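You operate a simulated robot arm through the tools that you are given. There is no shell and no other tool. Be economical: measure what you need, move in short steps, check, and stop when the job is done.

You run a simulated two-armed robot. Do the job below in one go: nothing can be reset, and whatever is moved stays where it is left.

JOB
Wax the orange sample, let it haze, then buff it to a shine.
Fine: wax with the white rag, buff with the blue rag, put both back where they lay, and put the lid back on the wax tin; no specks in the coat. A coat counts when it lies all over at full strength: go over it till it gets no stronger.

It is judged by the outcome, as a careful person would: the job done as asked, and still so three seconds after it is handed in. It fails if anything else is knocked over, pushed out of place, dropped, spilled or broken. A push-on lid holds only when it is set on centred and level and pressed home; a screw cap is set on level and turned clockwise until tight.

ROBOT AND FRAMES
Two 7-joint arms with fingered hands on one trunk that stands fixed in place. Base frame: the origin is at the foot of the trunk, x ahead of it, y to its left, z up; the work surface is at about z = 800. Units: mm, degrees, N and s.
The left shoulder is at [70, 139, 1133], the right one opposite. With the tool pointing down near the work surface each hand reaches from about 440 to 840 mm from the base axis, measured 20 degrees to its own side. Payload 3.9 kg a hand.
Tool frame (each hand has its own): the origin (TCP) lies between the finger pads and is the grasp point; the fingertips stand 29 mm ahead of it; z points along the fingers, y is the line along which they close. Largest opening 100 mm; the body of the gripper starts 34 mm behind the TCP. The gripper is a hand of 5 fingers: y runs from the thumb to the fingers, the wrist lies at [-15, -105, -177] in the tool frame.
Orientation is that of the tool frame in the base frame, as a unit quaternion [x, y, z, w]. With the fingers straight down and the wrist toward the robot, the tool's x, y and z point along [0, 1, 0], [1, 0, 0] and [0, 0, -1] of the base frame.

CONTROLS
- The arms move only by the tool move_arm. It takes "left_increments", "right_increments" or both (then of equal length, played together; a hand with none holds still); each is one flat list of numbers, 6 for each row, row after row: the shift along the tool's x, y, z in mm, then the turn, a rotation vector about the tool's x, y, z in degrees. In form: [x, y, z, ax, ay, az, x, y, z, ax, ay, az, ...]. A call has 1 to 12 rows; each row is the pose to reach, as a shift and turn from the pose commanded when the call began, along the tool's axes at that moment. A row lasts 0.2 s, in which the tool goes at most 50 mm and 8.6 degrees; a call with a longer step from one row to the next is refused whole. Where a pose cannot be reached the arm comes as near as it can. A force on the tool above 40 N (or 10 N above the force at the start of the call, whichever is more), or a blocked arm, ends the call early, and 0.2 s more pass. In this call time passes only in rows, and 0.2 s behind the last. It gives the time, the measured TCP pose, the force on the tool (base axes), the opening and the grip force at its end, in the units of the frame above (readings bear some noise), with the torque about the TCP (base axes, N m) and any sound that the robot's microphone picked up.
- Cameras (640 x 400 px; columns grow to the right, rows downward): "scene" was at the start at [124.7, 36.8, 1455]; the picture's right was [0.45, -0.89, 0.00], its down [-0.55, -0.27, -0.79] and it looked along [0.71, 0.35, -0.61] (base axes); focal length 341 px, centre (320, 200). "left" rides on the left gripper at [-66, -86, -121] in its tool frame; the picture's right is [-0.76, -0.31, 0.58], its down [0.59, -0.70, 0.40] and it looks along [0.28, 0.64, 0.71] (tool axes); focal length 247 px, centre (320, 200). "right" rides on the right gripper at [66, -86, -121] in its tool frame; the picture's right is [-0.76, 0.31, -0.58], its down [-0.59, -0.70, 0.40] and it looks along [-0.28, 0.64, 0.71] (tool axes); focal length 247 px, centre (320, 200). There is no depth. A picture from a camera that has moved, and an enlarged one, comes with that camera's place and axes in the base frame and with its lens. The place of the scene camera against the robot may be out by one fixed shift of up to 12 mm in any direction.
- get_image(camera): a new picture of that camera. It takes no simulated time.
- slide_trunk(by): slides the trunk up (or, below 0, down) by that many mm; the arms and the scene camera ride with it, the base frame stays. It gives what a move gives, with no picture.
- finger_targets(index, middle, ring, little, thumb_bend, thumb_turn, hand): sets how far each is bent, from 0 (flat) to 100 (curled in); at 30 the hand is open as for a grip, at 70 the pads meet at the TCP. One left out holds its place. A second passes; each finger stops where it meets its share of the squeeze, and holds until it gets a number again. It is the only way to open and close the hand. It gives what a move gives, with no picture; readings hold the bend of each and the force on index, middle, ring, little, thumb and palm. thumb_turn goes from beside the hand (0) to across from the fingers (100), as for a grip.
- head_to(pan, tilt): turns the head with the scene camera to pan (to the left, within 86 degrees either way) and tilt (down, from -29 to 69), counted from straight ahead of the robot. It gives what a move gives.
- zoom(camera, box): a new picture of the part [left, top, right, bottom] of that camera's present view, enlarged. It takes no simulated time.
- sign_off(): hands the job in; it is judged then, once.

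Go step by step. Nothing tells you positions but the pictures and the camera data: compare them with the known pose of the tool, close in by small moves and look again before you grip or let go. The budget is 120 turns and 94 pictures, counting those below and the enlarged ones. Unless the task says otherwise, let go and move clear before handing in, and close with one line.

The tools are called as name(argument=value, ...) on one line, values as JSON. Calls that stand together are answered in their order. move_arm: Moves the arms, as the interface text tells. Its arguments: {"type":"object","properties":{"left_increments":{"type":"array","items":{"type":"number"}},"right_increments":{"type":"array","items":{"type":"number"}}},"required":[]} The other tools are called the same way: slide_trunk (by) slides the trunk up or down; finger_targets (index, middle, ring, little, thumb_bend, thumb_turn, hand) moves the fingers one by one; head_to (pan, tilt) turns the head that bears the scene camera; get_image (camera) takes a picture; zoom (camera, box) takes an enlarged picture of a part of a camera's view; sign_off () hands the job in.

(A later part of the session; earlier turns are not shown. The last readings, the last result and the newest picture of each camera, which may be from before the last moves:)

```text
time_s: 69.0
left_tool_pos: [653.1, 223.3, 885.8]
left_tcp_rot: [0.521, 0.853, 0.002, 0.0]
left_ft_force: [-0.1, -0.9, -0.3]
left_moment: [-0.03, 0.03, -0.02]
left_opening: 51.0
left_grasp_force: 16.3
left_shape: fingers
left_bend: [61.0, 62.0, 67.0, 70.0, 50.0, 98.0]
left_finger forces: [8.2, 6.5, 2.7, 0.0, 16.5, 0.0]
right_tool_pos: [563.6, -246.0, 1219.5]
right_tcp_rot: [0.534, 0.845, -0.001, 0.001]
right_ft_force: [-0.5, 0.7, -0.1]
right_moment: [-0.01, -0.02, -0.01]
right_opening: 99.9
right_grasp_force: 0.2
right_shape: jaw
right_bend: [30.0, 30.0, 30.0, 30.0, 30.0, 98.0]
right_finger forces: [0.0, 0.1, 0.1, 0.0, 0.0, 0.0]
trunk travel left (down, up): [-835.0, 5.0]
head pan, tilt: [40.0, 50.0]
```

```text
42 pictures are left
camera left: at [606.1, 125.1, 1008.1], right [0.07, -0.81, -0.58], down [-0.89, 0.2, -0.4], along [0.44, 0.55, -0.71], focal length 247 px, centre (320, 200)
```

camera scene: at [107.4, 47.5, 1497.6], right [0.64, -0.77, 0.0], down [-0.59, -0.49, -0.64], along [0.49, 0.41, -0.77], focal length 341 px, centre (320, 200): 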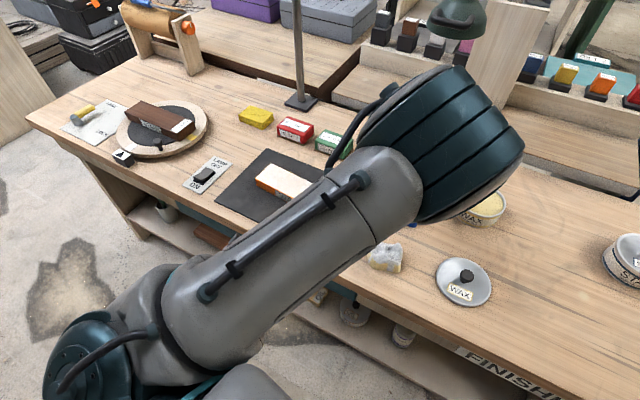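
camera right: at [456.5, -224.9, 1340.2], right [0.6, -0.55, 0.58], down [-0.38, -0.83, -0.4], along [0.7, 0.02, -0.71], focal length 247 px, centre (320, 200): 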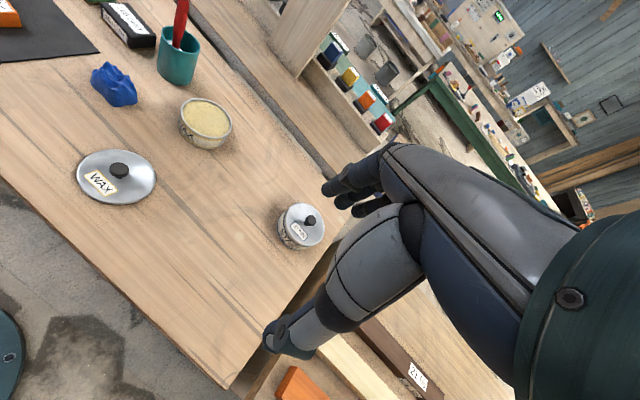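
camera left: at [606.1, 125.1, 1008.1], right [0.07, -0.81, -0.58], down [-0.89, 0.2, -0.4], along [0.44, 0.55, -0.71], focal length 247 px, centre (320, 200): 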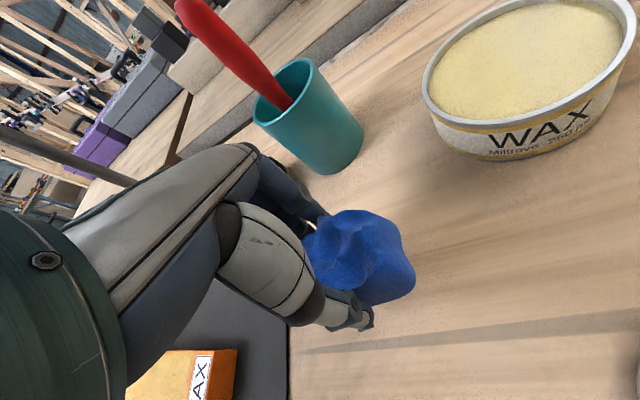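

move_arm(left_increments=[0, 0, 20, 0, 0, 0, 0, 0, 32, 0, 0, 0, 0, 0, 38, 0, 0, 0])

finger_targets(hand="left", index=30, middle=30, ring=30, little=30, thumb_bend=30, thumb_turn=98)

move_arm(left_increments=[0, 0, -30, 0, 0, 0, 0, 0, -70, 0, 0, 0, 0, 0, -110, 0, 0, 0])

get_image(camera="left")

get_image(camera="right")

```text
time_s: 69.8
left_tool_pos: [652.7, 222.4, 848.5]
left_tcp_rot: [0.521, 0.854, 0.002, 0.0]
left_ft_force: [-0.1, 0.5, -0.8]
left_moment: [-0.03, 0.03, -0.03]
left_opening: 51.2
left_grasp_force: 16.9
left_shape: fingers
left_bend: [61.0, 62.0, 67.0, 70.0, 50.0, 98.0]
left_finger forces: [8.1, 6.4, 2.7, 0.1, 16.4, 0.0]
right_tool_pos: [563.1, -247.9, 1219.8]
right_tcp_rot: [0.535, 0.845, 0.0, 0.0]
right_ft_force: [0.0, 1.4, -0.4]
right_moment: [0.03, 0.01, -0.01]
right_opening: 100.2
right_grasp_force: 0.0
right_shape: jaw
right_bend: [30.0, 30.0, 30.0, 30.0, 30.0, 98.0]
right_finger forces: [0.1, 0.0, 0.0, 0.1, 0.0, 0.1]
trunk travel left (down, up): [-835.0, 5.0]
head pan, tilt: [40.0, 50.0]
```

```text
time_s: 70.8
left_tool_pos: [651.6, 223.5, 848.5]
left_tcp_rot: [0.522, 0.853, 0.002, 0.0]
left_ft_force: [-0.1, 0.1, 0.6]
left_moment: [0.02, 0.01, 0.0]
left_opening: 98.6
left_grasp_force: 0.1
left_shape: fingers
left_bend: [30.0, 30.0, 30.0, 30.0, 30.0, 96.0]
left_finger forces: [0.1, 0.0, 0.0, 0.1, 0.1, 0.0]
right_tool_pos: [563.6, -247.0, 1220.0]
right_tcp_rot: [0.535, 0.845, 0.0, 0.0]
right_ft_force: [-0.2, 0.3, 0.7]
right_moment: [0.02, -0.03, 0.03]
right_opening: 100.1
right_grasp_force: 0.0
right_shape: jaw
right_bend: [30.0, 30.0, 30.0, 30.0, 30.0, 98.0]
right_finger forces: [0.0, 0.0, 0.0, 0.1, 0.0, 0.0]
trunk travel left (down, up): [-835.0, 5.0]
head pan, tilt: [40.0, 50.0]
```

```text
time_s: 71.5
left_tool_pos: [651.0, 223.6, 954.8]
left_tcp_rot: [0.521, 0.854, 0.001, 0.0]
left_ft_force: [0.4, -0.9, -0.4]
left_moment: [-0.01, 0.01, -0.02]
left_opening: 98.7
left_grasp_force: 0.1
left_shape: fingers
left_bend: [30.0, 30.0, 30.0, 30.0, 30.0, 96.0]
left_finger forces: [0.1, 0.1, 0.0, 0.0, 0.0, 0.0]
right_tool_pos: [562.0, -249.1, 1221.0]
right_tcp_rot: [0.534, 0.845, 0.001, 0.001]
right_ft_force: [0.6, 0.6, 0.7]
right_moment: [0.01, -0.03, 0.01]
right_opening: 99.6
right_grasp_force: 0.0
right_shape: jaw
right_bend: [30.0, 30.0, 30.0, 30.0, 30.0, 98.0]
right_finger forces: [0.0, 0.1, 0.1, 0.1, 0.0, 0.1]
trunk travel left (down, up): [-835.0, 5.0]
head pan, tilt: [40.0, 50.0]
```

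```text
41 pictures are left
camera left: at [604.2, 125.1, 1077.8], right [0.07, -0.81, -0.58], down [-0.89, 0.2, -0.4], along [0.44, 0.55, -0.71], focal length 247 px, centre (320, 200)
```

left: 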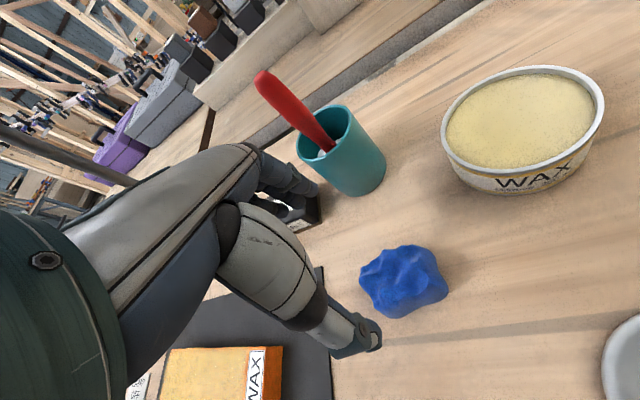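

```text
40 pictures are left
camera right: at [455.4, -224.7, 1340.7], right [0.6, -0.55, 0.58], down [-0.38, -0.83, -0.4], along [0.7, 0.02, -0.71], focal length 247 px, centre (320, 200)
```

right: 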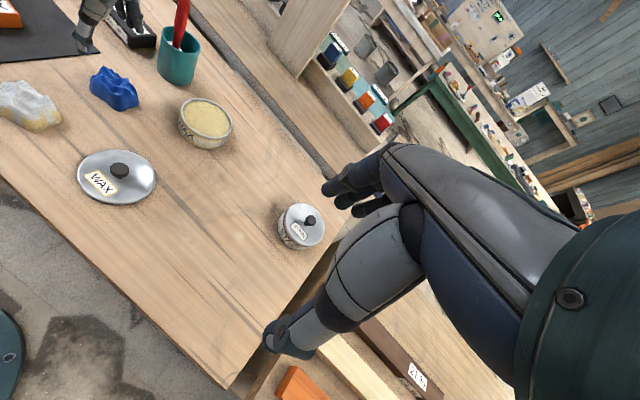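

Both rags are back. Next the lid: I'll hover the left hand near it (about [567, 29]) with straight yaw and look.

move_arm(left_increments=[-22, -27, 0, 0, 0, 5, -45, -55, 0, 0, 0, 10, -67, -82, 5, 0, 0, 15, -90, -110, 10, 0, 0, 20, -112, -137, 20, 0, 0, 25, -135, -165, 30, 0, 0, 28.5])

get_image(camera="left")

head_to(pan=5, tilt=55)

get_image(camera="scene")

```text
time_s: 72.6
left_tool_pos: [558.5, 104.7, 875.8]
left_tcp_rot: [0.604, 0.793, -0.077, -0.026]
left_ft_force: [0.2, -0.3, 0.9]
left_moment: [0.0, 0.0, 0.0]
left_opening: 98.8
left_grasp_force: 0.0
left_shape: fingers
left_bend: [30.0, 30.0, 30.0, 30.0, 30.0, 96.0]
left_finger forces: [0.0, 0.0, 0.0, 0.0, 0.0, 0.0]
right_tool_pos: [561.9, -247.9, 1220.1]
right_tcp_rot: [0.534, 0.845, 0.0, 0.001]
right_ft_force: [0.2, 0.1, 0.0]
right_moment: [0.01, -0.01, 0.03]
right_opening: 99.6
right_grasp_force: 0.0
right_shape: jaw
right_bend: [30.0, 30.0, 30.0, 30.0, 30.0, 98.0]
right_finger forces: [0.0, 0.0, 0.0, 0.0, 0.0, 0.1]
trunk travel left (down, up): [-835.0, 5.0]
head pan, tilt: [40.0, 50.0]
stopped in row 5 (left hand): the arm was blocked; the commanded pose is now the measured one
```

```text
39 pictures are left
camera left: at [511.5, 29.7, 1012.9], right [-0.17, -0.86, -0.48], down [-0.88, 0.35, -0.32], along [0.44, 0.37, -0.82], focal length 247 px, centre (320, 200)
```

left: 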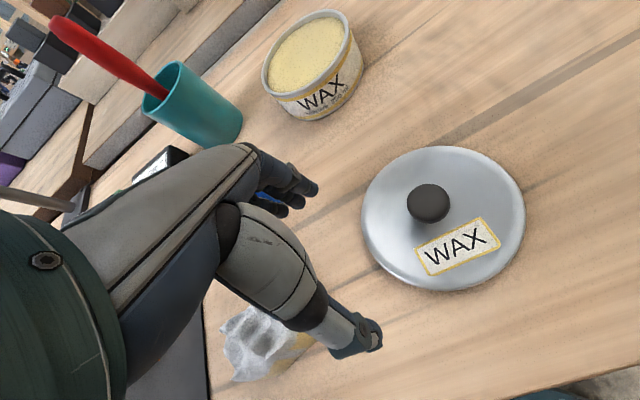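

```text
time_s: 73.6
left_tool_pos: [560.6, 104.6, 875.0]
left_tcp_rot: [0.604, 0.793, -0.077, -0.026]
left_ft_force: [0.8, -1.0, -0.3]
left_moment: [0.0, 0.04, 0.0]
left_opening: 99.0
left_grasp_force: 0.1
left_shape: fingers
left_bend: [30.0, 30.0, 30.0, 30.0, 30.0, 96.0]
left_finger forces: [0.0, 0.1, 0.0, 0.0, 0.0, 0.0]
right_tool_pos: [563.4, -247.9, 1219.1]
right_tcp_rot: [0.534, 0.846, 0.001, 0.0]
right_ft_force: [0.0, 0.7, 0.0]
right_moment: [0.04, 0.0, -0.01]
right_opening: 99.6
right_grasp_force: 0.0
right_shape: jaw
right_bend: [30.0, 30.0, 30.0, 30.0, 30.0, 98.0]
right_finger forces: [0.0, 0.0, 0.1, 0.1, 0.1, 0.1]
trunk travel left (down, up): [-835.0, 5.0]
head pan, tilt: [5.0, 55.0]
```

```text
38 pictures are left
camera scene: at [119.1, 4.5, 1491.1], right [0.09, -1.0, 0.0], down [-0.82, -0.07, -0.57], along [0.57, 0.05, -0.82], focal length 341 px, centre (320, 200)
```

scene: 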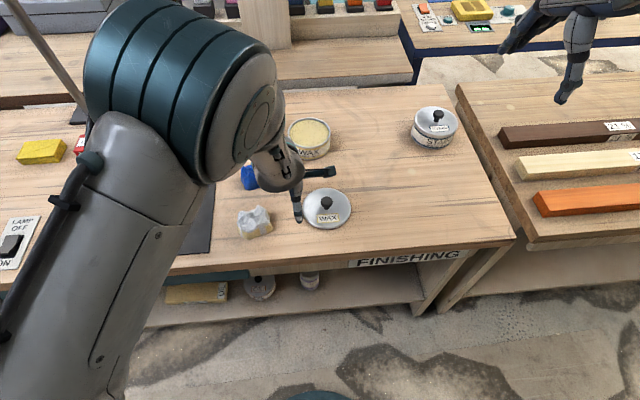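

The left arm ran into a joint limit with the trunk this high. I'll back out upward and forward, straighten the hand, lower the trunk as when I worked at the tin, and come to the lid from there.

move_arm(left_increments=[-5, 8, -25, -1, 1, 2, -13, 20, -50, -3, 2, 5, -22, 34, -75, -5, 3, 8, -33, 50, -100, -6.5, 4.3, 12, -44, 66, -114, -8, 5.3, 14.8])

slide_trunk(by=-60)

get_image(camera="right")

```text
time_s: 74.8
left_tool_pos: [650.4, 89.0, 980.3]
left_tcp_rot: [0.707, 0.707, 0.005, -0.011]
left_ft_force: [1.2, 0.0, 0.4]
left_moment: [-0.01, 0.02, -0.02]
left_opening: 98.6
left_grasp_force: 0.1
left_shape: fingers
left_bend: [30.0, 30.0, 30.0, 30.0, 30.0, 96.0]
left_finger forces: [0.0, 0.1, 0.0, 0.0, 0.0, 0.1]
right_tool_pos: [563.3, -249.2, 1218.7]
right_tcp_rot: [0.534, 0.845, 0.0, 0.0]
right_ft_force: [-0.3, -0.4, -0.4]
right_moment: [0.03, 0.01, 0.02]
right_opening: 100.0
right_grasp_force: 0.0
right_shape: jaw
right_bend: [30.0, 30.0, 30.0, 30.0, 30.0, 98.0]
right_finger forces: [0.1, 0.0, 0.0, 0.0, 0.0, 0.0]
trunk travel left (down, up): [-835.0, 5.0]
head pan, tilt: [5.0, 55.0]
```

```text
time_s: 75.8
left_tool_pos: [648.8, 87.4, 921.2]
left_tcp_rot: [0.706, 0.708, 0.004, -0.01]
left_ft_force: [-0.1, -0.2, -0.5]
left_moment: [-0.03, 0.0, 0.0]
left_opening: 98.7
left_grasp_force: 0.0
left_shape: fingers
left_bend: [30.0, 30.0, 30.0, 30.0, 30.0, 96.0]
left_finger forces: [0.1, 0.0, 0.0, 0.0, 0.0, 0.1]
right_tool_pos: [563.4, -248.5, 1158.5]
right_tcp_rot: [0.535, 0.845, 0.001, 0.0]
right_ft_force: [0.0, -0.4, -0.6]
right_moment: [0.03, -0.02, -0.04]
right_opening: 99.9
right_grasp_force: 0.0
right_shape: jaw
right_bend: [30.0, 30.0, 30.0, 30.0, 30.0, 98.0]
right_finger forces: [0.1, 0.0, 0.0, 0.0, 0.1, 0.0]
trunk travel left (down, up): [-775.0, 65.0]
head pan, tilt: [5.0, 55.0]
```

```text
37 pictures are left
camera right: at [456.0, -224.6, 1280.5], right [0.6, -0.55, 0.58], down [-0.38, -0.83, -0.4], along [0.7, 0.02, -0.71], focal length 247 px, centre (320, 200)
```

right: 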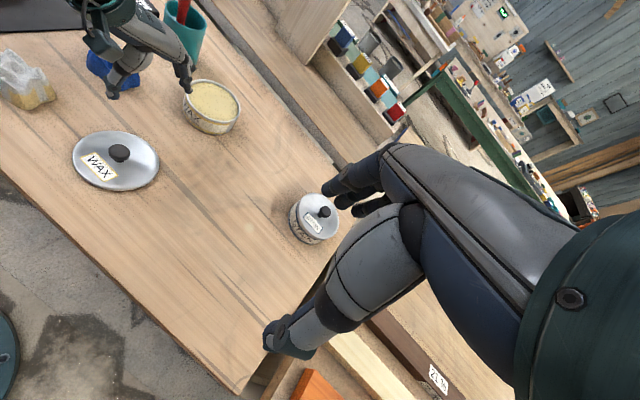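

Everything still stands; the rags and tin match their earlier image positions. Now over the lid knob (about [571, 29]).

move_arm(left_increments=[-20, -26, 0, 0, -0.5, 0, -40, -52, 0, -0.3, -1, 0, -58, -78, 0, -0.5, -1.15, 0])

get_image(camera="left")

zoom(camera="scene", box=[230, 100, 430, 230])

```text
time_s: 76.6
left_tool_pos: [581.8, 42.7, 930.3]
left_tcp_rot: [0.685, 0.728, -0.026, 0.02]
left_ft_force: [0.2, 0.1, -0.3]
left_moment: [0.04, -0.01, 0.03]
left_opening: 98.6
left_grasp_force: 0.0
left_shape: fingers
left_bend: [30.0, 30.0, 30.0, 30.0, 30.0, 96.0]
left_finger forces: [0.0, 0.0, 0.1, 0.0, 0.0, 0.1]
right_tool_pos: [561.1, -248.7, 1160.8]
right_tcp_rot: [0.535, 0.845, 0.001, 0.001]
right_ft_force: [-0.3, -0.4, -0.5]
right_moment: [0.02, -0.03, 0.01]
right_opening: 100.0
right_grasp_force: 0.1
right_shape: jaw
right_bend: [30.0, 30.0, 30.0, 30.0, 30.0, 98.0]
right_finger forces: [0.0, 0.0, 0.0, 0.0, 0.0, 0.0]
trunk travel left (down, up): [-775.0, 65.0]
head pan, tilt: [5.0, 55.0]
```

```text
36 pictures are left
camera left: at [500.2, -20.2, 1058.3], right [-0.26, -0.81, -0.52], down [-0.74, 0.52, -0.43], along [0.62, 0.27, -0.74], focal length 247 px, centre (320, 200)
```

left: 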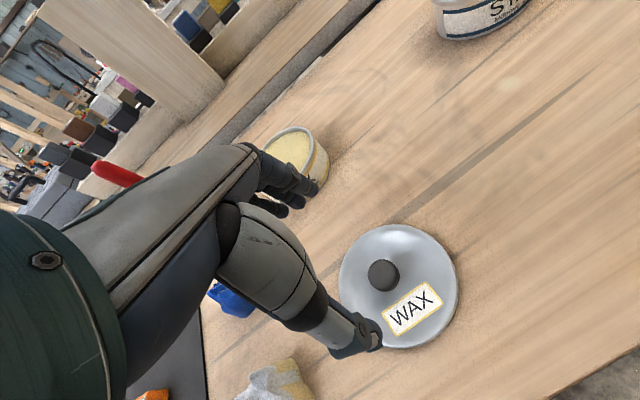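

```text
3.08 times, centred on (330, 165) of scene
camera zoom: at [117.3, 3.7, 1431.3], right [0.09, -1.0, 0.0], down [-0.82, -0.07, -0.57], along [0.57, 0.05, -0.82], focal length 1050 px, centre (289, 308)
```

zoom: 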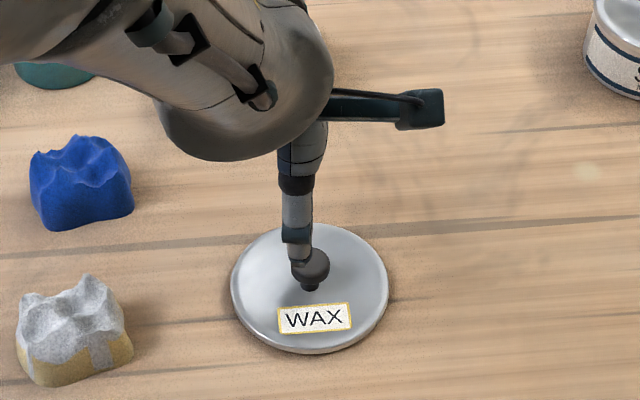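

Knob axis is at about [571, 27]. Continuing to close in and straighten.

move_arm(left_increments=[0, 0, 0, 0, 0, 0, 0, 0, 10, 0, 0, 0, 0, 0, 20, 0, 0, 0])

```text
time_s: 77.4
left_tool_pos: [584.3, 37.3, 920.2]
left_tcp_rot: [0.688, 0.724, -0.024, 0.031]
left_ft_force: [-0.2, -0.1, -0.1]
left_moment: [0.0, -0.02, 0.0]
left_opening: 98.9
left_grasp_force: 0.1
left_shape: fingers
left_bend: [30.0, 30.0, 30.0, 30.0, 30.0, 96.0]
left_finger forces: [0.1, 0.1, 0.0, 0.0, 0.0, 0.0]
right_tool_pos: [564.4, -248.3, 1158.7]
right_tcp_rot: [0.535, 0.845, -0.001, 0.001]
right_ft_force: [0.4, -0.4, -0.4]
right_moment: [0.01, 0.01, 0.01]
right_opening: 99.9
right_grasp_force: 0.1
right_shape: jaw
right_bend: [30.0, 30.0, 30.0, 30.0, 30.0, 98.0]
right_finger forces: [0.0, 0.0, 0.1, 0.1, 0.0, 0.0]
trunk travel left (down, up): [-775.0, 65.0]
head pan, tilt: [5.0, 55.0]
```

The wrist is at a limit here; yawing the hand the other way should free it. Trying that while moving over the knob.

move_arm(left_increments=[-3, -4, 8, 0.2, 1, 6, -6, -8, 15, 0.4, 2.5, 12, -10, -13, 25, 0.7, 4, 18, -10, -13, 25, 0.7, 4.4, 18])

get_image(camera="left")

```text
time_s: 78.4
left_tool_pos: [558.0, 20.9, 874.7]
left_tcp_rot: [0.807, 0.589, 0.024, -0.034]
left_ft_force: [-0.2, 1.0, -0.4]
left_moment: [0.01, 0.02, 0.01]
left_opening: 99.1
left_grasp_force: 0.1
left_shape: fingers
left_bend: [30.0, 30.0, 30.0, 30.0, 30.0, 96.0]
left_finger forces: [0.0, 0.1, 0.0, 0.1, 0.0, 0.1]
right_tool_pos: [563.7, -248.6, 1159.5]
right_tcp_rot: [0.535, 0.845, 0.0, 0.0]
right_ft_force: [-0.4, -0.4, 0.0]
right_moment: [0.04, -0.01, -0.02]
right_opening: 99.8
right_grasp_force: 0.0
right_shape: jaw
right_bend: [30.0, 30.0, 30.0, 30.0, 30.0, 98.0]
right_finger forces: [0.0, 0.0, 0.1, 0.0, 0.0, 0.0]
trunk travel left (down, up): [-775.0, 65.0]
head pan, tilt: [5.0, 55.0]
```

```text
34 pictures are left
camera left: at [456.6, -25.8, 994.1], right [-0.53, -0.58, -0.63], down [-0.49, 0.81, -0.33], along [0.7, 0.13, -0.71], focal length 247 px, centre (320, 200)
```

left: 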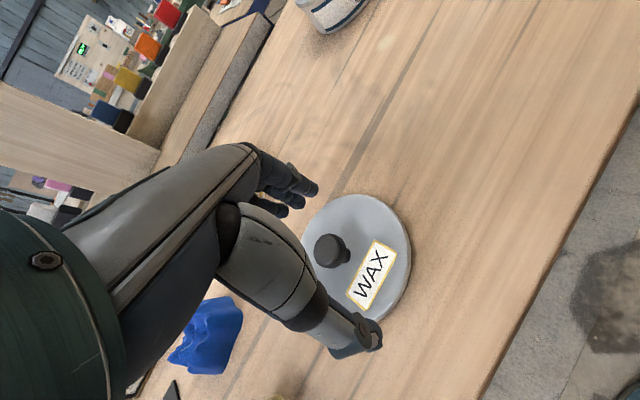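

Free now. Straightening the hand and centring on the knob at [571, 27].

move_arm(left_increments=[1, 5, -8, 0.7, -2, 0, 2, 11, -10, 1.45, -4.5, 0, 2, 11, -10, 1.45, -4.5, 0])

zoom(camera="left", box=[220, 160, 440, 380])

zoom(camera="right", box=[40, 80, 200, 210])

```text
time_s: 79.2
left_tool_pos: [570.2, 18.3, 886.0]
left_tcp_rot: [0.807, 0.59, -0.016, -0.02]
left_ft_force: [0.7, -0.2, 0.3]
left_moment: [0.0, -0.02, 0.02]
left_opening: 98.8
left_grasp_force: 0.0
left_shape: fingers
left_bend: [30.0, 30.0, 30.0, 30.0, 30.0, 96.0]
left_finger forces: [0.0, 0.1, 0.0, 0.1, 0.1, 0.1]
right_tool_pos: [562.7, -249.3, 1159.6]
right_tcp_rot: [0.534, 0.845, -0.001, 0.0]
right_ft_force: [0.5, -0.9, -0.5]
right_moment: [-0.01, -0.01, 0.02]
right_opening: 99.8
right_grasp_force: 0.1
right_shape: jaw
right_bend: [30.0, 30.0, 30.0, 30.0, 30.0, 98.0]
right_finger forces: [0.0, 0.0, 0.0, 0.0, 0.0, 0.1]
trunk travel left (down, up): [-775.0, 65.0]
head pan, tilt: [5.0, 55.0]
```

```text
1.82 times, centred on (330, 270) of left
camera zoom: at [474.1, -19.8, 1013.0], right [-0.55, -0.62, -0.56], down [-0.51, 0.78, -0.36], along [0.66, 0.08, -0.74], focal length 449 px, centre (302, 73)
```

zoom: 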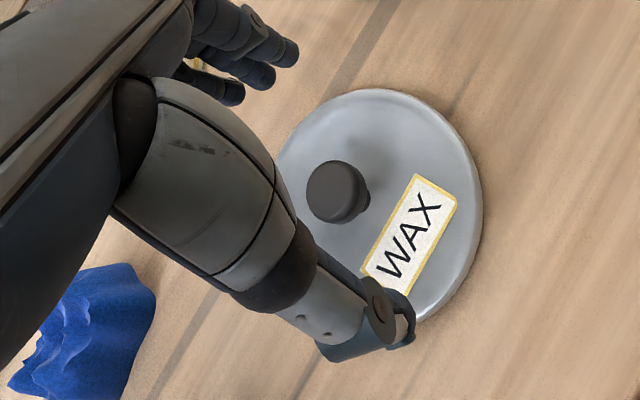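

```text
3.08 times, centred on (120, 145) of right
camera zoom: at [455.9, -224.9, 1280.5], right [0.6, -0.55, 0.58], down [-0.38, -0.83, -0.4], along [0.7, 0.02, -0.71], focal length 760 px, centre (935, 369)
```

zoom: 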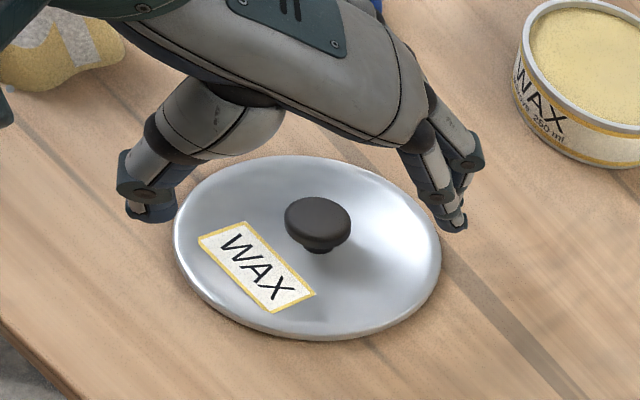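

The knob is a cap of about 28 mm at [571.5, 28], top near z 842. I'll correct the small tilt and offset, then check again before going down.

move_arm(left_increments=[4, -1, 4, -1.2, 0, 0, 8, -2, 10, -2.4, 0, 0, 8, -2, 12, -2.4, 0, 0, 8, -2, 12, -2.4, 0, 0])

zoom(camera="left", box=[220, 160, 440, 380])

```text
time_s: 80.2
left_tool_pos: [573.3, 29.4, 878.0]
left_tcp_rot: [0.801, 0.599, -0.011, 0.009]
left_ft_force: [-1.0, -0.3, 0.2]
left_moment: [0.0, -0.01, -0.04]
left_opening: 98.9
left_grasp_force: 0.0
left_shape: fingers
left_bend: [30.0, 30.0, 30.0, 30.0, 30.0, 96.0]
left_finger forces: [0.0, 0.0, 0.1, 0.1, 0.1, 0.0]
right_tool_pos: [564.6, -248.1, 1160.4]
right_tcp_rot: [0.534, 0.845, 0.0, 0.0]
right_ft_force: [-0.4, -0.4, -0.8]
right_moment: [0.03, -0.01, -0.01]
right_opening: 99.6
right_grasp_force: 0.0
right_shape: jaw
right_bend: [30.0, 30.0, 30.0, 30.0, 30.0, 98.0]
right_finger forces: [0.1, 0.0, 0.0, 0.1, 0.0, 0.1]
trunk travel left (down, up): [-775.0, 65.0]
head pan, tilt: [5.0, 55.0]
```

```text
1.82 times, centred on (330, 270) of left
camera zoom: at [473.0, -6.0, 1001.5], right [-0.51, -0.65, -0.56], down [-0.51, 0.75, -0.41], along [0.69, 0.07, -0.72], focal length 449 px, centre (302, 73)
```

zoom: 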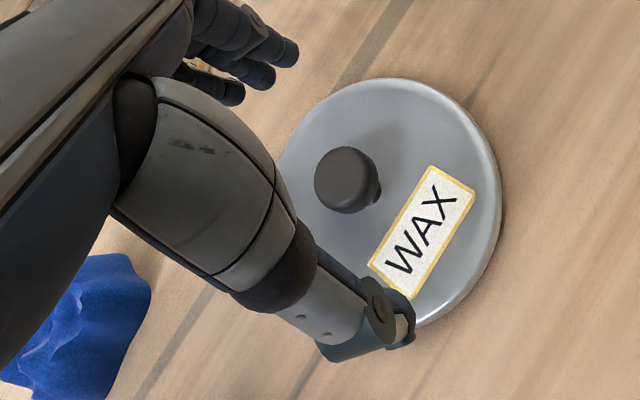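

Centred within 2 mm. Lowering so the finger pads surround the cap.

move_arm(left_increments=[0, -1, 10, -0.4, 0.6, 0, 0, -2, 20, -0.8, 1.2, 0, 0, -2, 28, -0.8, 1.2, 0, 0, -2, 29, -0.8, 1.2, 0])

zoom(camera="right", box=[40, 80, 200, 210])

zoom(camera="left", box=[220, 160, 440, 380])

```text
time_s: 81.2
left_tool_pos: [573.3, 33.4, 848.7]
left_tcp_rot: [0.798, 0.602, -0.001, 0.009]
left_ft_force: [-0.5, -0.6, -1.0]
left_moment: [-0.01, 0.05, -0.01]
left_opening: 98.7
left_grasp_force: 0.1
left_shape: fingers
left_bend: [30.0, 30.0, 30.0, 30.0, 30.0, 96.0]
left_finger forces: [0.0, 0.1, 0.0, 0.0, 0.0, 0.1]
right_tool_pos: [562.9, -248.5, 1159.8]
right_tcp_rot: [0.534, 0.845, 0.0, 0.0]
right_ft_force: [0.4, 0.3, 0.3]
right_moment: [0.01, -0.02, 0.03]
right_opening: 100.2
right_grasp_force: 0.0
right_shape: jaw
right_bend: [30.0, 30.0, 30.0, 30.0, 30.0, 98.0]
right_finger forces: [0.0, 0.0, 0.1, 0.0, 0.0, 0.0]
trunk travel left (down, up): [-775.0, 65.0]
head pan, tilt: [5.0, 55.0]
```

```text
3.08 times, centred on (120, 145) of right
camera zoom: at [456.2, -224.8, 1280.4], right [0.6, -0.55, 0.58], down [-0.38, -0.83, -0.4], along [0.7, 0.02, -0.71], focal length 760 px, centre (935, 369)
```

zoom: 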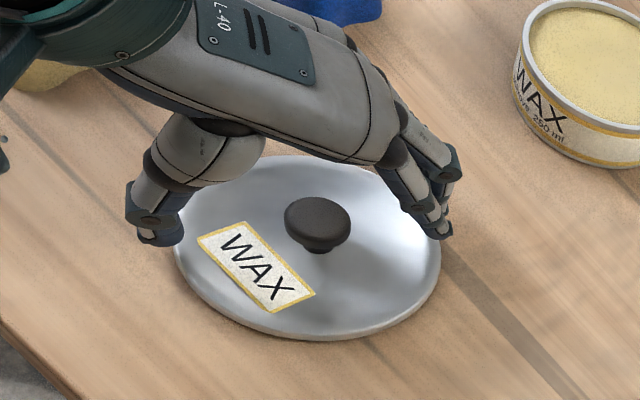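

```text
1.82 times, centred on (330, 270) of left
camera zoom: at [470.8, -4.9, 970.9], right [-0.5, -0.65, -0.57], down [-0.51, 0.75, -0.42], along [0.7, 0.08, -0.71], focal length 449 px, centre (302, 73)
```

zoom: 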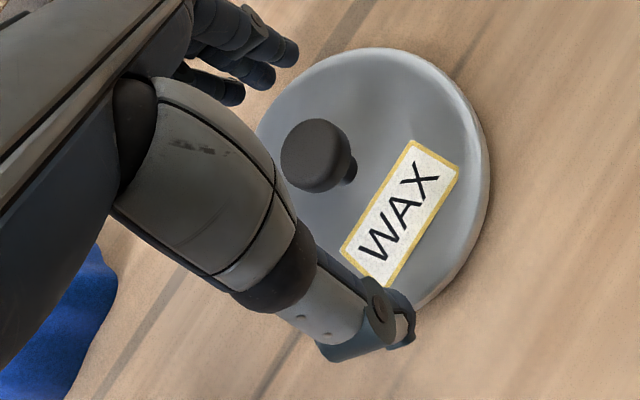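

Need about 4 mm toward −y; then close thumb against middle and ring.

move_arm(left_increments=[-5, 0, 0, 0, 0, 0, -5, 0, 0, 0, 0, 0])

finger_targets(hand="left", middle=50, ring=50, thumb_bend=48, thumb_turn=98)

zoom(camera="right", box=[40, 80, 200, 210])

zoom(camera="left", box=[220, 160, 440, 380])

```text
time_s: 81.8
left_tool_pos: [570.1, 30.8, 845.9]
left_tcp_rot: [0.796, 0.605, -0.002, 0.006]
left_ft_force: [-0.1, -0.2, -0.4]
left_moment: [0.0, -0.02, -0.04]
left_opening: 98.7
left_grasp_force: 0.0
left_shape: fingers
left_bend: [30.0, 30.0, 30.0, 30.0, 30.0, 96.0]
left_finger forces: [0.0, 0.0, 0.0, 0.0, 0.0, 0.0]
right_tool_pos: [563.3, -247.5, 1161.0]
right_tcp_rot: [0.535, 0.845, 0.0, 0.0]
right_ft_force: [0.0, 1.1, 0.2]
right_moment: [-0.01, 0.01, 0.0]
right_opening: 100.0
right_grasp_force: 0.0
right_shape: jaw
right_bend: [30.0, 30.0, 30.0, 30.0, 30.0, 98.0]
right_finger forces: [0.0, 0.1, 0.0, 0.1, 0.0, 0.0]
trunk travel left (down, up): [-775.0, 65.0]
head pan, tilt: [5.0, 55.0]
```

```text
time_s: 82.8
left_tool_pos: [569.1, 29.8, 845.1]
left_tcp_rot: [0.797, 0.604, -0.005, 0.006]
left_ft_force: [0.4, -0.2, -0.6]
left_moment: [0.01, 0.02, 0.0]
left_opening: 77.2
left_grasp_force: 0.1
left_shape: fingers
left_bend: [30.0, 50.0, 50.0, 30.0, 48.0, 98.0]
left_finger forces: [0.1, 0.0, 0.0, 0.0, 0.0, 0.1]
right_tool_pos: [561.8, -249.3, 1159.7]
right_tcp_rot: [0.534, 0.845, 0.0, 0.0]
right_ft_force: [0.7, 0.0, -0.5]
right_moment: [0.01, 0.02, -0.02]
right_opening: 99.7
right_grasp_force: 0.0
right_shape: jaw
right_bend: [30.0, 30.0, 30.0, 30.0, 30.0, 98.0]
right_finger forces: [0.1, 0.0, 0.0, 0.0, 0.0, 0.1]
trunk travel left (down, up): [-775.0, 65.0]
head pan, tilt: [5.0, 55.0]
```

```text
3.08 times, centred on (120, 145) of right
camera zoom: at [456.2, -224.7, 1280.4], right [0.6, -0.55, 0.58], down [-0.38, -0.83, -0.4], along [0.7, 0.02, -0.71], focal length 760 px, centre (935, 369)
```

zoom: 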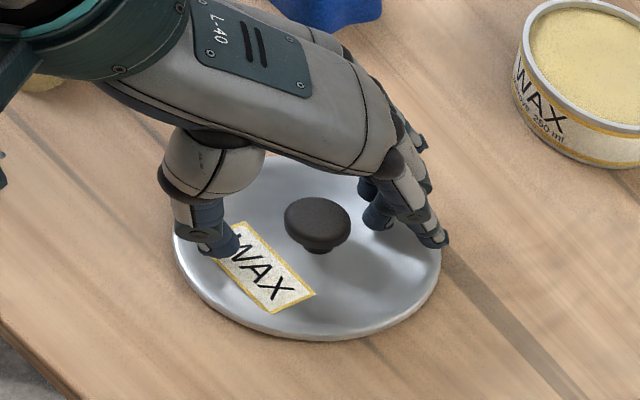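

```text
1.82 times, centred on (330, 270) of left
camera zoom: at [468.5, -8.4, 968.3], right [-0.5, -0.65, -0.57], down [-0.52, 0.75, -0.41], along [0.7, 0.09, -0.71], focal length 449 px, centre (302, 73)
```

zoom: 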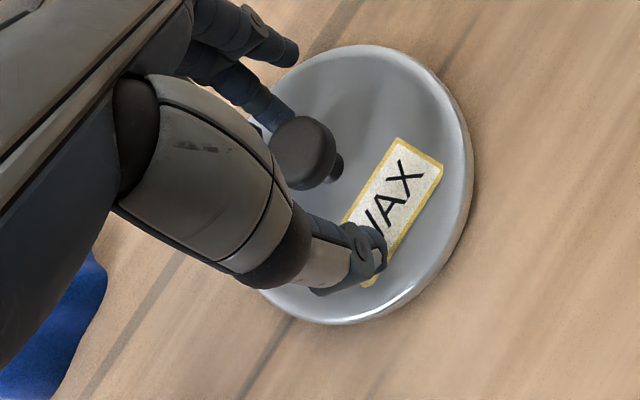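

Alignment looks right; closing fully on the knob.

finger_targets(hand="left", middle=75, ring=75, thumb_bend=72)

zoom(camera="right", box=[40, 80, 200, 210])

```text
time_s: 83.8
left_tool_pos: [570.6, 29.4, 846.3]
left_tcp_rot: [0.797, 0.604, -0.005, 0.008]
left_ft_force: [-0.9, 0.8, 0.9]
left_moment: [-0.03, 0.03, -0.01]
left_opening: 58.2
left_grasp_force: 8.4
left_shape: fingers
left_bend: [30.0, 65.0, 75.0, 30.0, 66.0, 98.0]
left_finger forces: [0.1, 8.3, 0.0, 0.0, 8.4, 0.1]
right_tool_pos: [562.3, -248.0, 1159.3]
right_tcp_rot: [0.533, 0.846, 0.0, 0.0]
right_ft_force: [-0.3, -0.5, -0.1]
right_moment: [0.01, 0.01, -0.02]
right_opening: 99.7
right_grasp_force: 0.0
right_shape: jaw
right_bend: [30.0, 30.0, 30.0, 30.0, 30.0, 98.0]
right_finger forces: [0.0, 0.1, 0.1, 0.1, 0.1, 0.1]
trunk travel left (down, up): [-775.0, 65.0]
head pan, tilt: [5.0, 55.0]
```

```text
3.08 times, centred on (120, 145) of right
camera zoom: at [456.1, -224.7, 1280.5], right [0.6, -0.55, 0.58], down [-0.38, -0.83, -0.4], along [0.7, 0.02, -0.71], focal length 760 px, centre (935, 369)
```

zoom: 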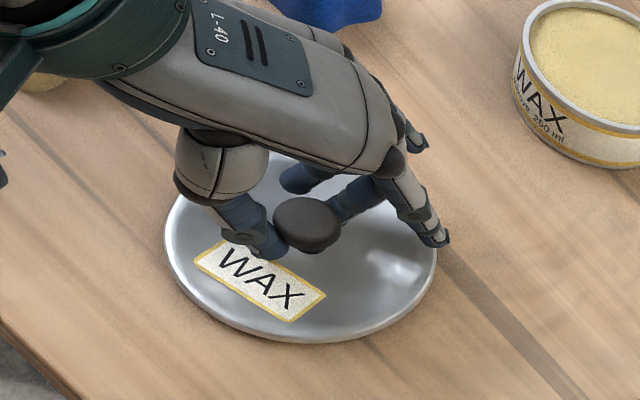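

Only the middle finger caught it; the ring finger passed beside. I'll reopen slightly, shift 7 mm toward −y and regrip.

finger_targets(hand="left", middle=50, ring=50, thumb_bend=50)

move_arm(left_increments=[-4, -2, 0, 0, 0, 0, -8, -3, 0, 0, 0, 0])

finger_targets(hand="left", middle=75, ring=75, thumb_bend=72)

zoom(camera="right", box=[40, 80, 200, 210])

```text
time_s: 84.8
left_tool_pos: [569.8, 30.9, 846.4]
left_tcp_rot: [0.797, 0.604, -0.003, 0.008]
left_ft_force: [0.2, 0.7, -0.4]
left_moment: [0.0, -0.03, 0.0]
left_opening: 73.9
left_grasp_force: 0.0
left_shape: fingers
left_bend: [30.0, 50.0, 50.0, 30.0, 50.0, 98.0]
left_finger forces: [0.0, 0.1, 0.0, 0.0, 0.1, 0.1]
right_tool_pos: [563.8, -247.7, 1159.8]
right_tcp_rot: [0.534, 0.845, 0.0, 0.0]
right_ft_force: [0.1, -0.5, -0.6]
right_moment: [-0.02, 0.0, 0.01]
right_opening: 99.7
right_grasp_force: 0.1
right_shape: jaw
right_bend: [30.0, 30.0, 30.0, 30.0, 30.0, 98.0]
right_finger forces: [0.0, 0.1, 0.0, 0.0, 0.1, 0.0]
trunk travel left (down, up): [-775.0, 65.0]
head pan, tilt: [5.0, 55.0]
```

```text
time_s: 85.4
left_tool_pos: [563.4, 26.9, 843.3]
left_tcp_rot: [0.796, 0.605, -0.003, 0.005]
left_ft_force: [2.2, 1.3, 19.0]
left_moment: [0.17, 0.38, -0.04]
left_opening: 70.7
left_grasp_force: 9.7
left_shape: fingers
left_bend: [30.0, 49.0, 50.0, 30.0, 51.0, 100.0]
left_finger forces: [0.0, 2.9, 0.1, 0.1, 16.6, 0.1]
right_tool_pos: [560.9, -247.8, 1161.3]
right_tcp_rot: [0.534, 0.845, 0.0, 0.001]
right_ft_force: [0.1, -0.2, 0.4]
right_moment: [0.0, 0.01, -0.04]
right_opening: 99.7
right_grasp_force: 0.1
right_shape: jaw
right_bend: [30.0, 30.0, 30.0, 30.0, 30.0, 98.0]
right_finger forces: [0.1, 0.0, 0.1, 0.0, 0.0, 0.0]
trunk travel left (down, up): [-775.0, 65.0]
head pan, tilt: [5.0, 55.0]
```

```text
time_s: 86.4
left_tool_pos: [561.4, 24.3, 842.8]
left_tcp_rot: [0.797, 0.605, -0.006, 0.005]
left_ft_force: [0.4, 0.3, 5.4]
left_moment: [0.03, -0.22, 0.0]
left_opening: 52.8
left_grasp_force: 5.1
left_shape: fingers
left_bend: [30.0, 57.0, 75.0, 30.0, 68.0, 100.0]
left_finger forces: [0.1, 6.7, 0.0, 0.0, 3.6, 0.1]
right_tool_pos: [562.4, -247.4, 1159.7]
right_tcp_rot: [0.534, 0.845, 0.001, 0.001]
right_ft_force: [0.7, -0.6, -0.4]
right_moment: [-0.01, 0.0, 0.0]
right_opening: 99.7
right_grasp_force: 0.1
right_shape: jaw
right_bend: [30.0, 30.0, 30.0, 30.0, 30.0, 98.0]
right_finger forces: [0.1, 0.0, 0.1, 0.1, 0.0, 0.1]
trunk travel left (down, up): [-775.0, 65.0]
head pan, tilt: [5.0, 55.0]
```

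```text
3.08 times, centred on (120, 145) of right
camera zoom: at [455.4, -224.6, 1280.6], right [0.6, -0.55, 0.58], down [-0.38, -0.83, -0.4], along [0.7, 0.02, -0.71], focal length 760 px, centre (935, 369)
```

zoom: 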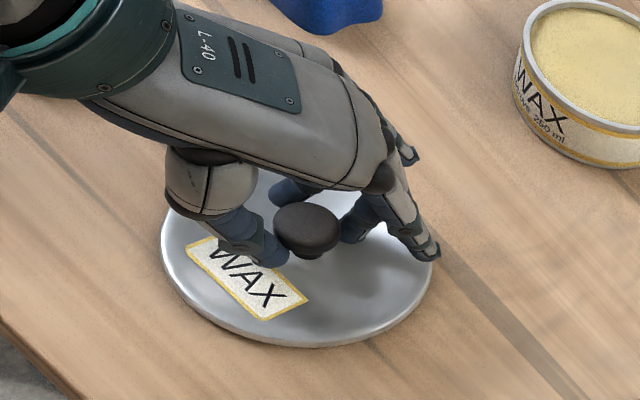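

The thumb tip was touching the lid, and the first placement gripped better. I'll reopen, raise 4 mm, go back, and this time grip with thumb, index and middle.

finger_targets(hand="left", index=45, middle=45, ring=30, thumb_bend=45, thumb_turn=98)

move_arm(left_increments=[4, 2, -4, 0, 0, 0, 9, 4, -5, 0, 0, 0, 9, 4, -5, 0, 0, 0])

zoom(camera="left", box=[220, 160, 440, 380])

```text
time_s: 87.4
left_tool_pos: [563.1, 22.5, 844.1]
left_tcp_rot: [0.796, 0.605, -0.006, 0.009]
left_ft_force: [-0.5, -0.7, 0.3]
left_moment: [-0.03, 0.0, -0.01]
left_opening: 62.4
left_grasp_force: 0.0
left_shape: fingers
left_bend: [45.0, 45.0, 30.0, 30.0, 45.0, 98.0]
left_finger forces: [0.0, 0.1, 0.1, 0.0, 0.0, 0.0]
right_tool_pos: [563.0, -248.4, 1160.8]
right_tcp_rot: [0.534, 0.845, 0.0, 0.0]
right_ft_force: [0.8, 0.2, 0.2]
right_moment: [-0.01, -0.04, 0.0]
right_opening: 99.6
right_grasp_force: 0.0
right_shape: jaw
right_bend: [30.0, 30.0, 30.0, 30.0, 30.0, 98.0]
right_finger forces: [0.0, 0.1, 0.0, 0.1, 0.1, 0.1]
trunk travel left (down, up): [-775.0, 65.0]
head pan, tilt: [5.0, 55.0]
```

```text
time_s: 88.2
left_tool_pos: [566.9, 24.1, 848.3]
left_tcp_rot: [0.806, 0.592, 0.005, -0.004]
left_ft_force: [0.2, 0.3, 1.0]
left_moment: [0.0, 0.03, 0.0]
left_opening: 62.4
left_grasp_force: 0.0
left_shape: fingers
left_bend: [45.0, 45.0, 30.0, 30.0, 45.0, 97.0]
left_finger forces: [0.1, 0.1, 0.0, 0.1, 0.1, 0.1]
right_tool_pos: [562.6, -247.8, 1160.6]
right_tcp_rot: [0.534, 0.845, 0.0, 0.0]
right_ft_force: [0.6, -0.5, -0.5]
right_moment: [-0.01, 0.0, -0.03]
right_opening: 99.7
right_grasp_force: 0.1
right_shape: jaw
right_bend: [30.0, 30.0, 30.0, 30.0, 30.0, 98.0]
right_finger forces: [0.0, 0.0, 0.0, 0.0, 0.0, 0.0]
trunk travel left (down, up): [-775.0, 65.0]
head pan, tilt: [5.0, 55.0]
```

```text
1.82 times, centred on (330, 270) of left
camera zoom: at [464.1, -13.8, 969.1], right [-0.52, -0.62, -0.59], down [-0.49, 0.78, -0.39], along [0.7, 0.09, -0.71], focal length 449 px, centre (302, 73)
```

zoom: 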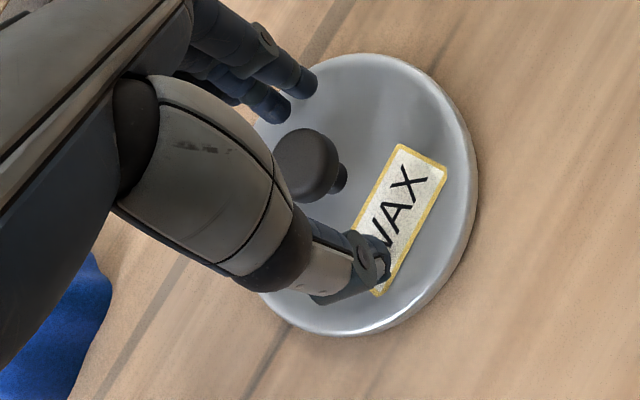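

The middle finger now lines up with the knob, index and ring at its sides. Closing thumb, index, middle and ring together to cage it.

finger_targets(hand="left", index=72, middle=75, ring=72, thumb_bend=72)

zoom(camera="right", box=[40, 80, 200, 210])

zoom(camera="left", box=[220, 160, 440, 380])

```text
time_s: 89.2
left_tool_pos: [566.3, 24.7, 849.5]
left_tcp_rot: [0.806, 0.592, 0.006, -0.001]
left_ft_force: [-1.1, 0.4, 0.5]
left_moment: [-0.02, 0.12, -0.02]
left_opening: 18.3
left_grasp_force: 11.4
left_shape: fingers
left_bend: [71.0, 64.0, 72.0, 30.0, 64.0, 99.0]
left_finger forces: [4.2, 8.5, 0.0, 0.1, 10.1, 0.0]
right_tool_pos: [561.5, -247.7, 1161.2]
right_tcp_rot: [0.534, 0.845, 0.0, 0.0]
right_ft_force: [0.2, 0.3, 0.7]
right_moment: [-0.02, 0.02, 0.0]
right_opening: 100.0
right_grasp_force: 0.0
right_shape: jaw
right_bend: [30.0, 30.0, 30.0, 30.0, 30.0, 98.0]
right_finger forces: [0.0, 0.1, 0.0, 0.1, 0.0, 0.0]
trunk travel left (down, up): [-775.0, 65.0]
head pan, tilt: [5.0, 55.0]
```

```text
3.08 times, centred on (120, 145) of right
camera zoom: at [456.0, -224.7, 1280.5], right [0.6, -0.55, 0.58], down [-0.38, -0.83, -0.4], along [0.7, 0.02, -0.71], focal length 760 px, centre (935, 369)
```

zoom: 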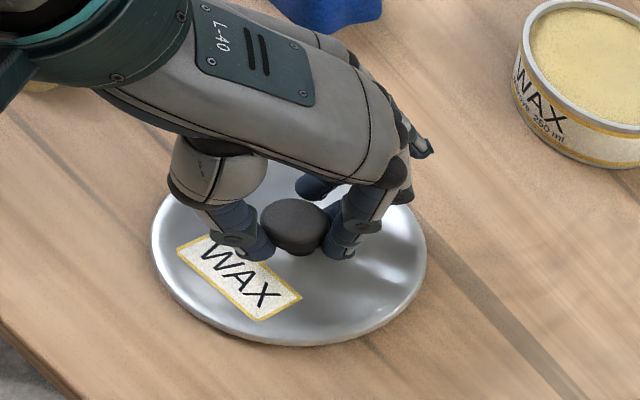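

```text
1.82 times, centred on (330, 270) of left
camera zoom: at [464.7, -13.9, 971.0], right [-0.51, -0.63, -0.59], down [-0.49, 0.78, -0.4], along [0.7, 0.09, -0.71], focal length 449 px, centre (302, 73)
```

zoom: 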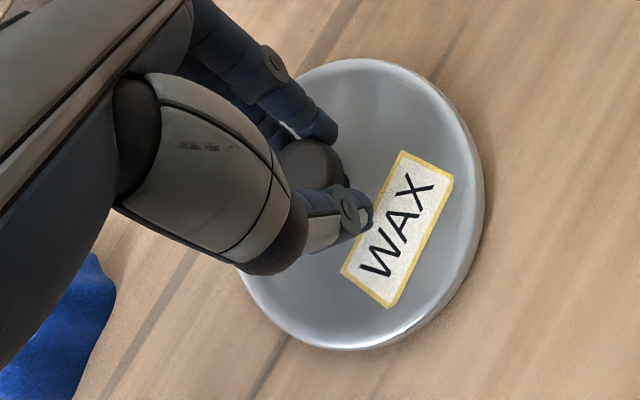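

A three-point grip on the knob. Lifting to see if the lid hangs level.

move_arm(left_increments=[0, 0, -15, 0, 0, 0, 0, 5, -40, 0, 0, 0, 0, 20, -75, 0, 0, 0])

zoom(camera="right", box=[20, 20, 260, 180])

get_image(camera="left")

```text
time_s: 90.0
left_tool_pos: [586.4, 18.5, 925.0]
left_tcp_rot: [0.808, 0.589, 0.01, -0.003]
left_ft_force: [-0.3, 0.2, -0.7]
left_moment: [0.01, 0.03, -0.03]
left_opening: 18.2
left_grasp_force: 10.8
left_shape: fingers
left_bend: [71.0, 65.0, 72.0, 30.0, 64.0, 98.0]
left_finger forces: [4.1, 7.6, 0.1, 0.1, 10.1, 0.0]
right_tool_pos: [563.5, -248.4, 1160.6]
right_tcp_rot: [0.534, 0.845, 0.0, 0.0]
right_ft_force: [0.1, 0.0, -0.1]
right_moment: [-0.03, -0.03, 0.01]
right_opening: 99.7
right_grasp_force: 0.1
right_shape: jaw
right_bend: [30.0, 30.0, 30.0, 30.0, 30.0, 98.0]
right_finger forces: [0.0, 0.0, 0.1, 0.0, 0.0, 0.0]
trunk travel left (down, up): [-775.0, 65.0]
head pan, tilt: [5.0, 55.0]
```

```text
2.50 times, centred on (140, 100) of right
camera zoom: at [456.2, -224.3, 1280.5], right [0.6, -0.55, 0.58], down [-0.38, -0.83, -0.4], along [0.7, 0.02, -0.71], focal length 617 px, centre (770, 450)
```

zoom: 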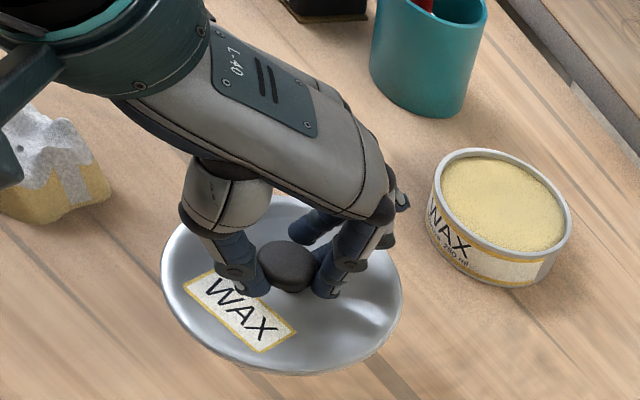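

```text
20 pictures are left
camera left: at [481.5, -20.4, 1046.1], right [-0.52, -0.62, -0.59], down [-0.48, 0.78, -0.39], along [0.71, 0.09, -0.7], focal length 247 px, centre (320, 200)
```

left: 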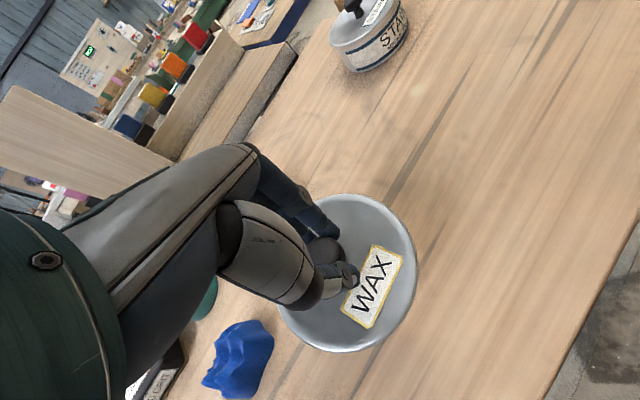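

The lid is up and level. Carrying it over to the tin (centre about [775, 90]) at hover height.

move_arm(left_increments=[20, 25, -5, 0, 0, 0, 42, 52, -8, 0.2, -0.5, 0, 65, 82, -8, 0.4, -1.1, 0, 88, 111, -8, 0.4, -1.1, 0, 110, 138, -8, 0.4, -1.1, 0, 125, 157, -8, 0.4, -1.1, 0, 131, 164, -8, 0.4, -1.1, 0])

zoom(camera="right", box=[120, 20, 300, 140])

get_image(camera="left")

```text
time_s: 91.6
left_tool_pos: [782.7, 92.1, 933.9]
left_tcp_rot: [0.808, 0.59, 0.0, -0.001]
left_ft_force: [0.0, 0.3, -0.2]
left_moment: [-0.01, 0.02, -0.02]
left_opening: 17.4
left_grasp_force: 10.5
left_shape: fingers
left_bend: [71.0, 65.0, 72.0, 30.0, 64.0, 98.0]
left_finger forces: [4.1, 7.1, 0.1, 0.0, 10.0, 0.0]
right_tool_pos: [562.3, -248.1, 1161.0]
right_tcp_rot: [0.535, 0.845, 0.0, 0.0]
right_ft_force: [0.4, 1.1, 0.1]
right_moment: [0.03, 0.0, 0.03]
right_opening: 100.0
right_grasp_force: 0.1
right_shape: jaw
right_bend: [30.0, 30.0, 30.0, 30.0, 30.0, 98.0]
right_finger forces: [0.1, 0.1, 0.0, 0.0, 0.1, 0.1]
trunk travel left (down, up): [-775.0, 65.0]
head pan, tilt: [5.0, 55.0]
```

```text
3.33 times, centred on (210, 80) of right
camera zoom: at [456.4, -224.8, 1280.3], right [0.6, -0.55, 0.58], down [-0.38, -0.83, -0.4], along [0.7, 0.02, -0.71], focal length 823 px, centre (687, 600)
```

zoom: 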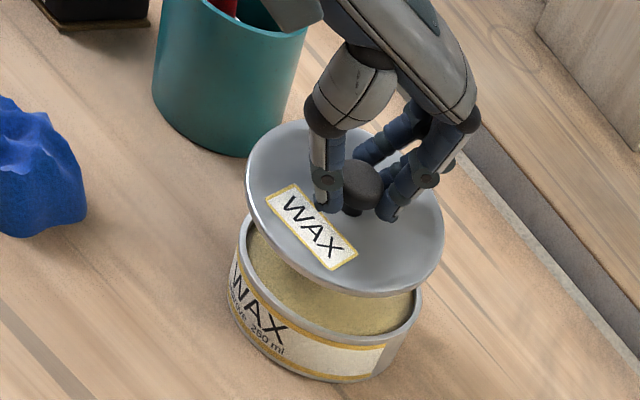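

```text
18 pictures are left
camera left: at [681.0, 56.1, 1056.2], right [-0.52, -0.63, -0.58], down [-0.49, 0.77, -0.4], along [0.7, 0.07, -0.71], focal length 247 px, centre (320, 200)
```

left: 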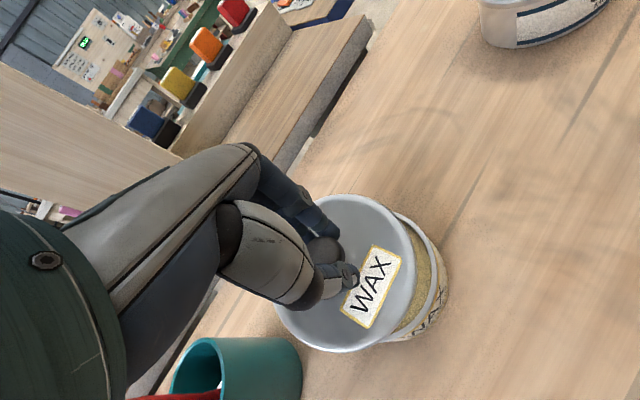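

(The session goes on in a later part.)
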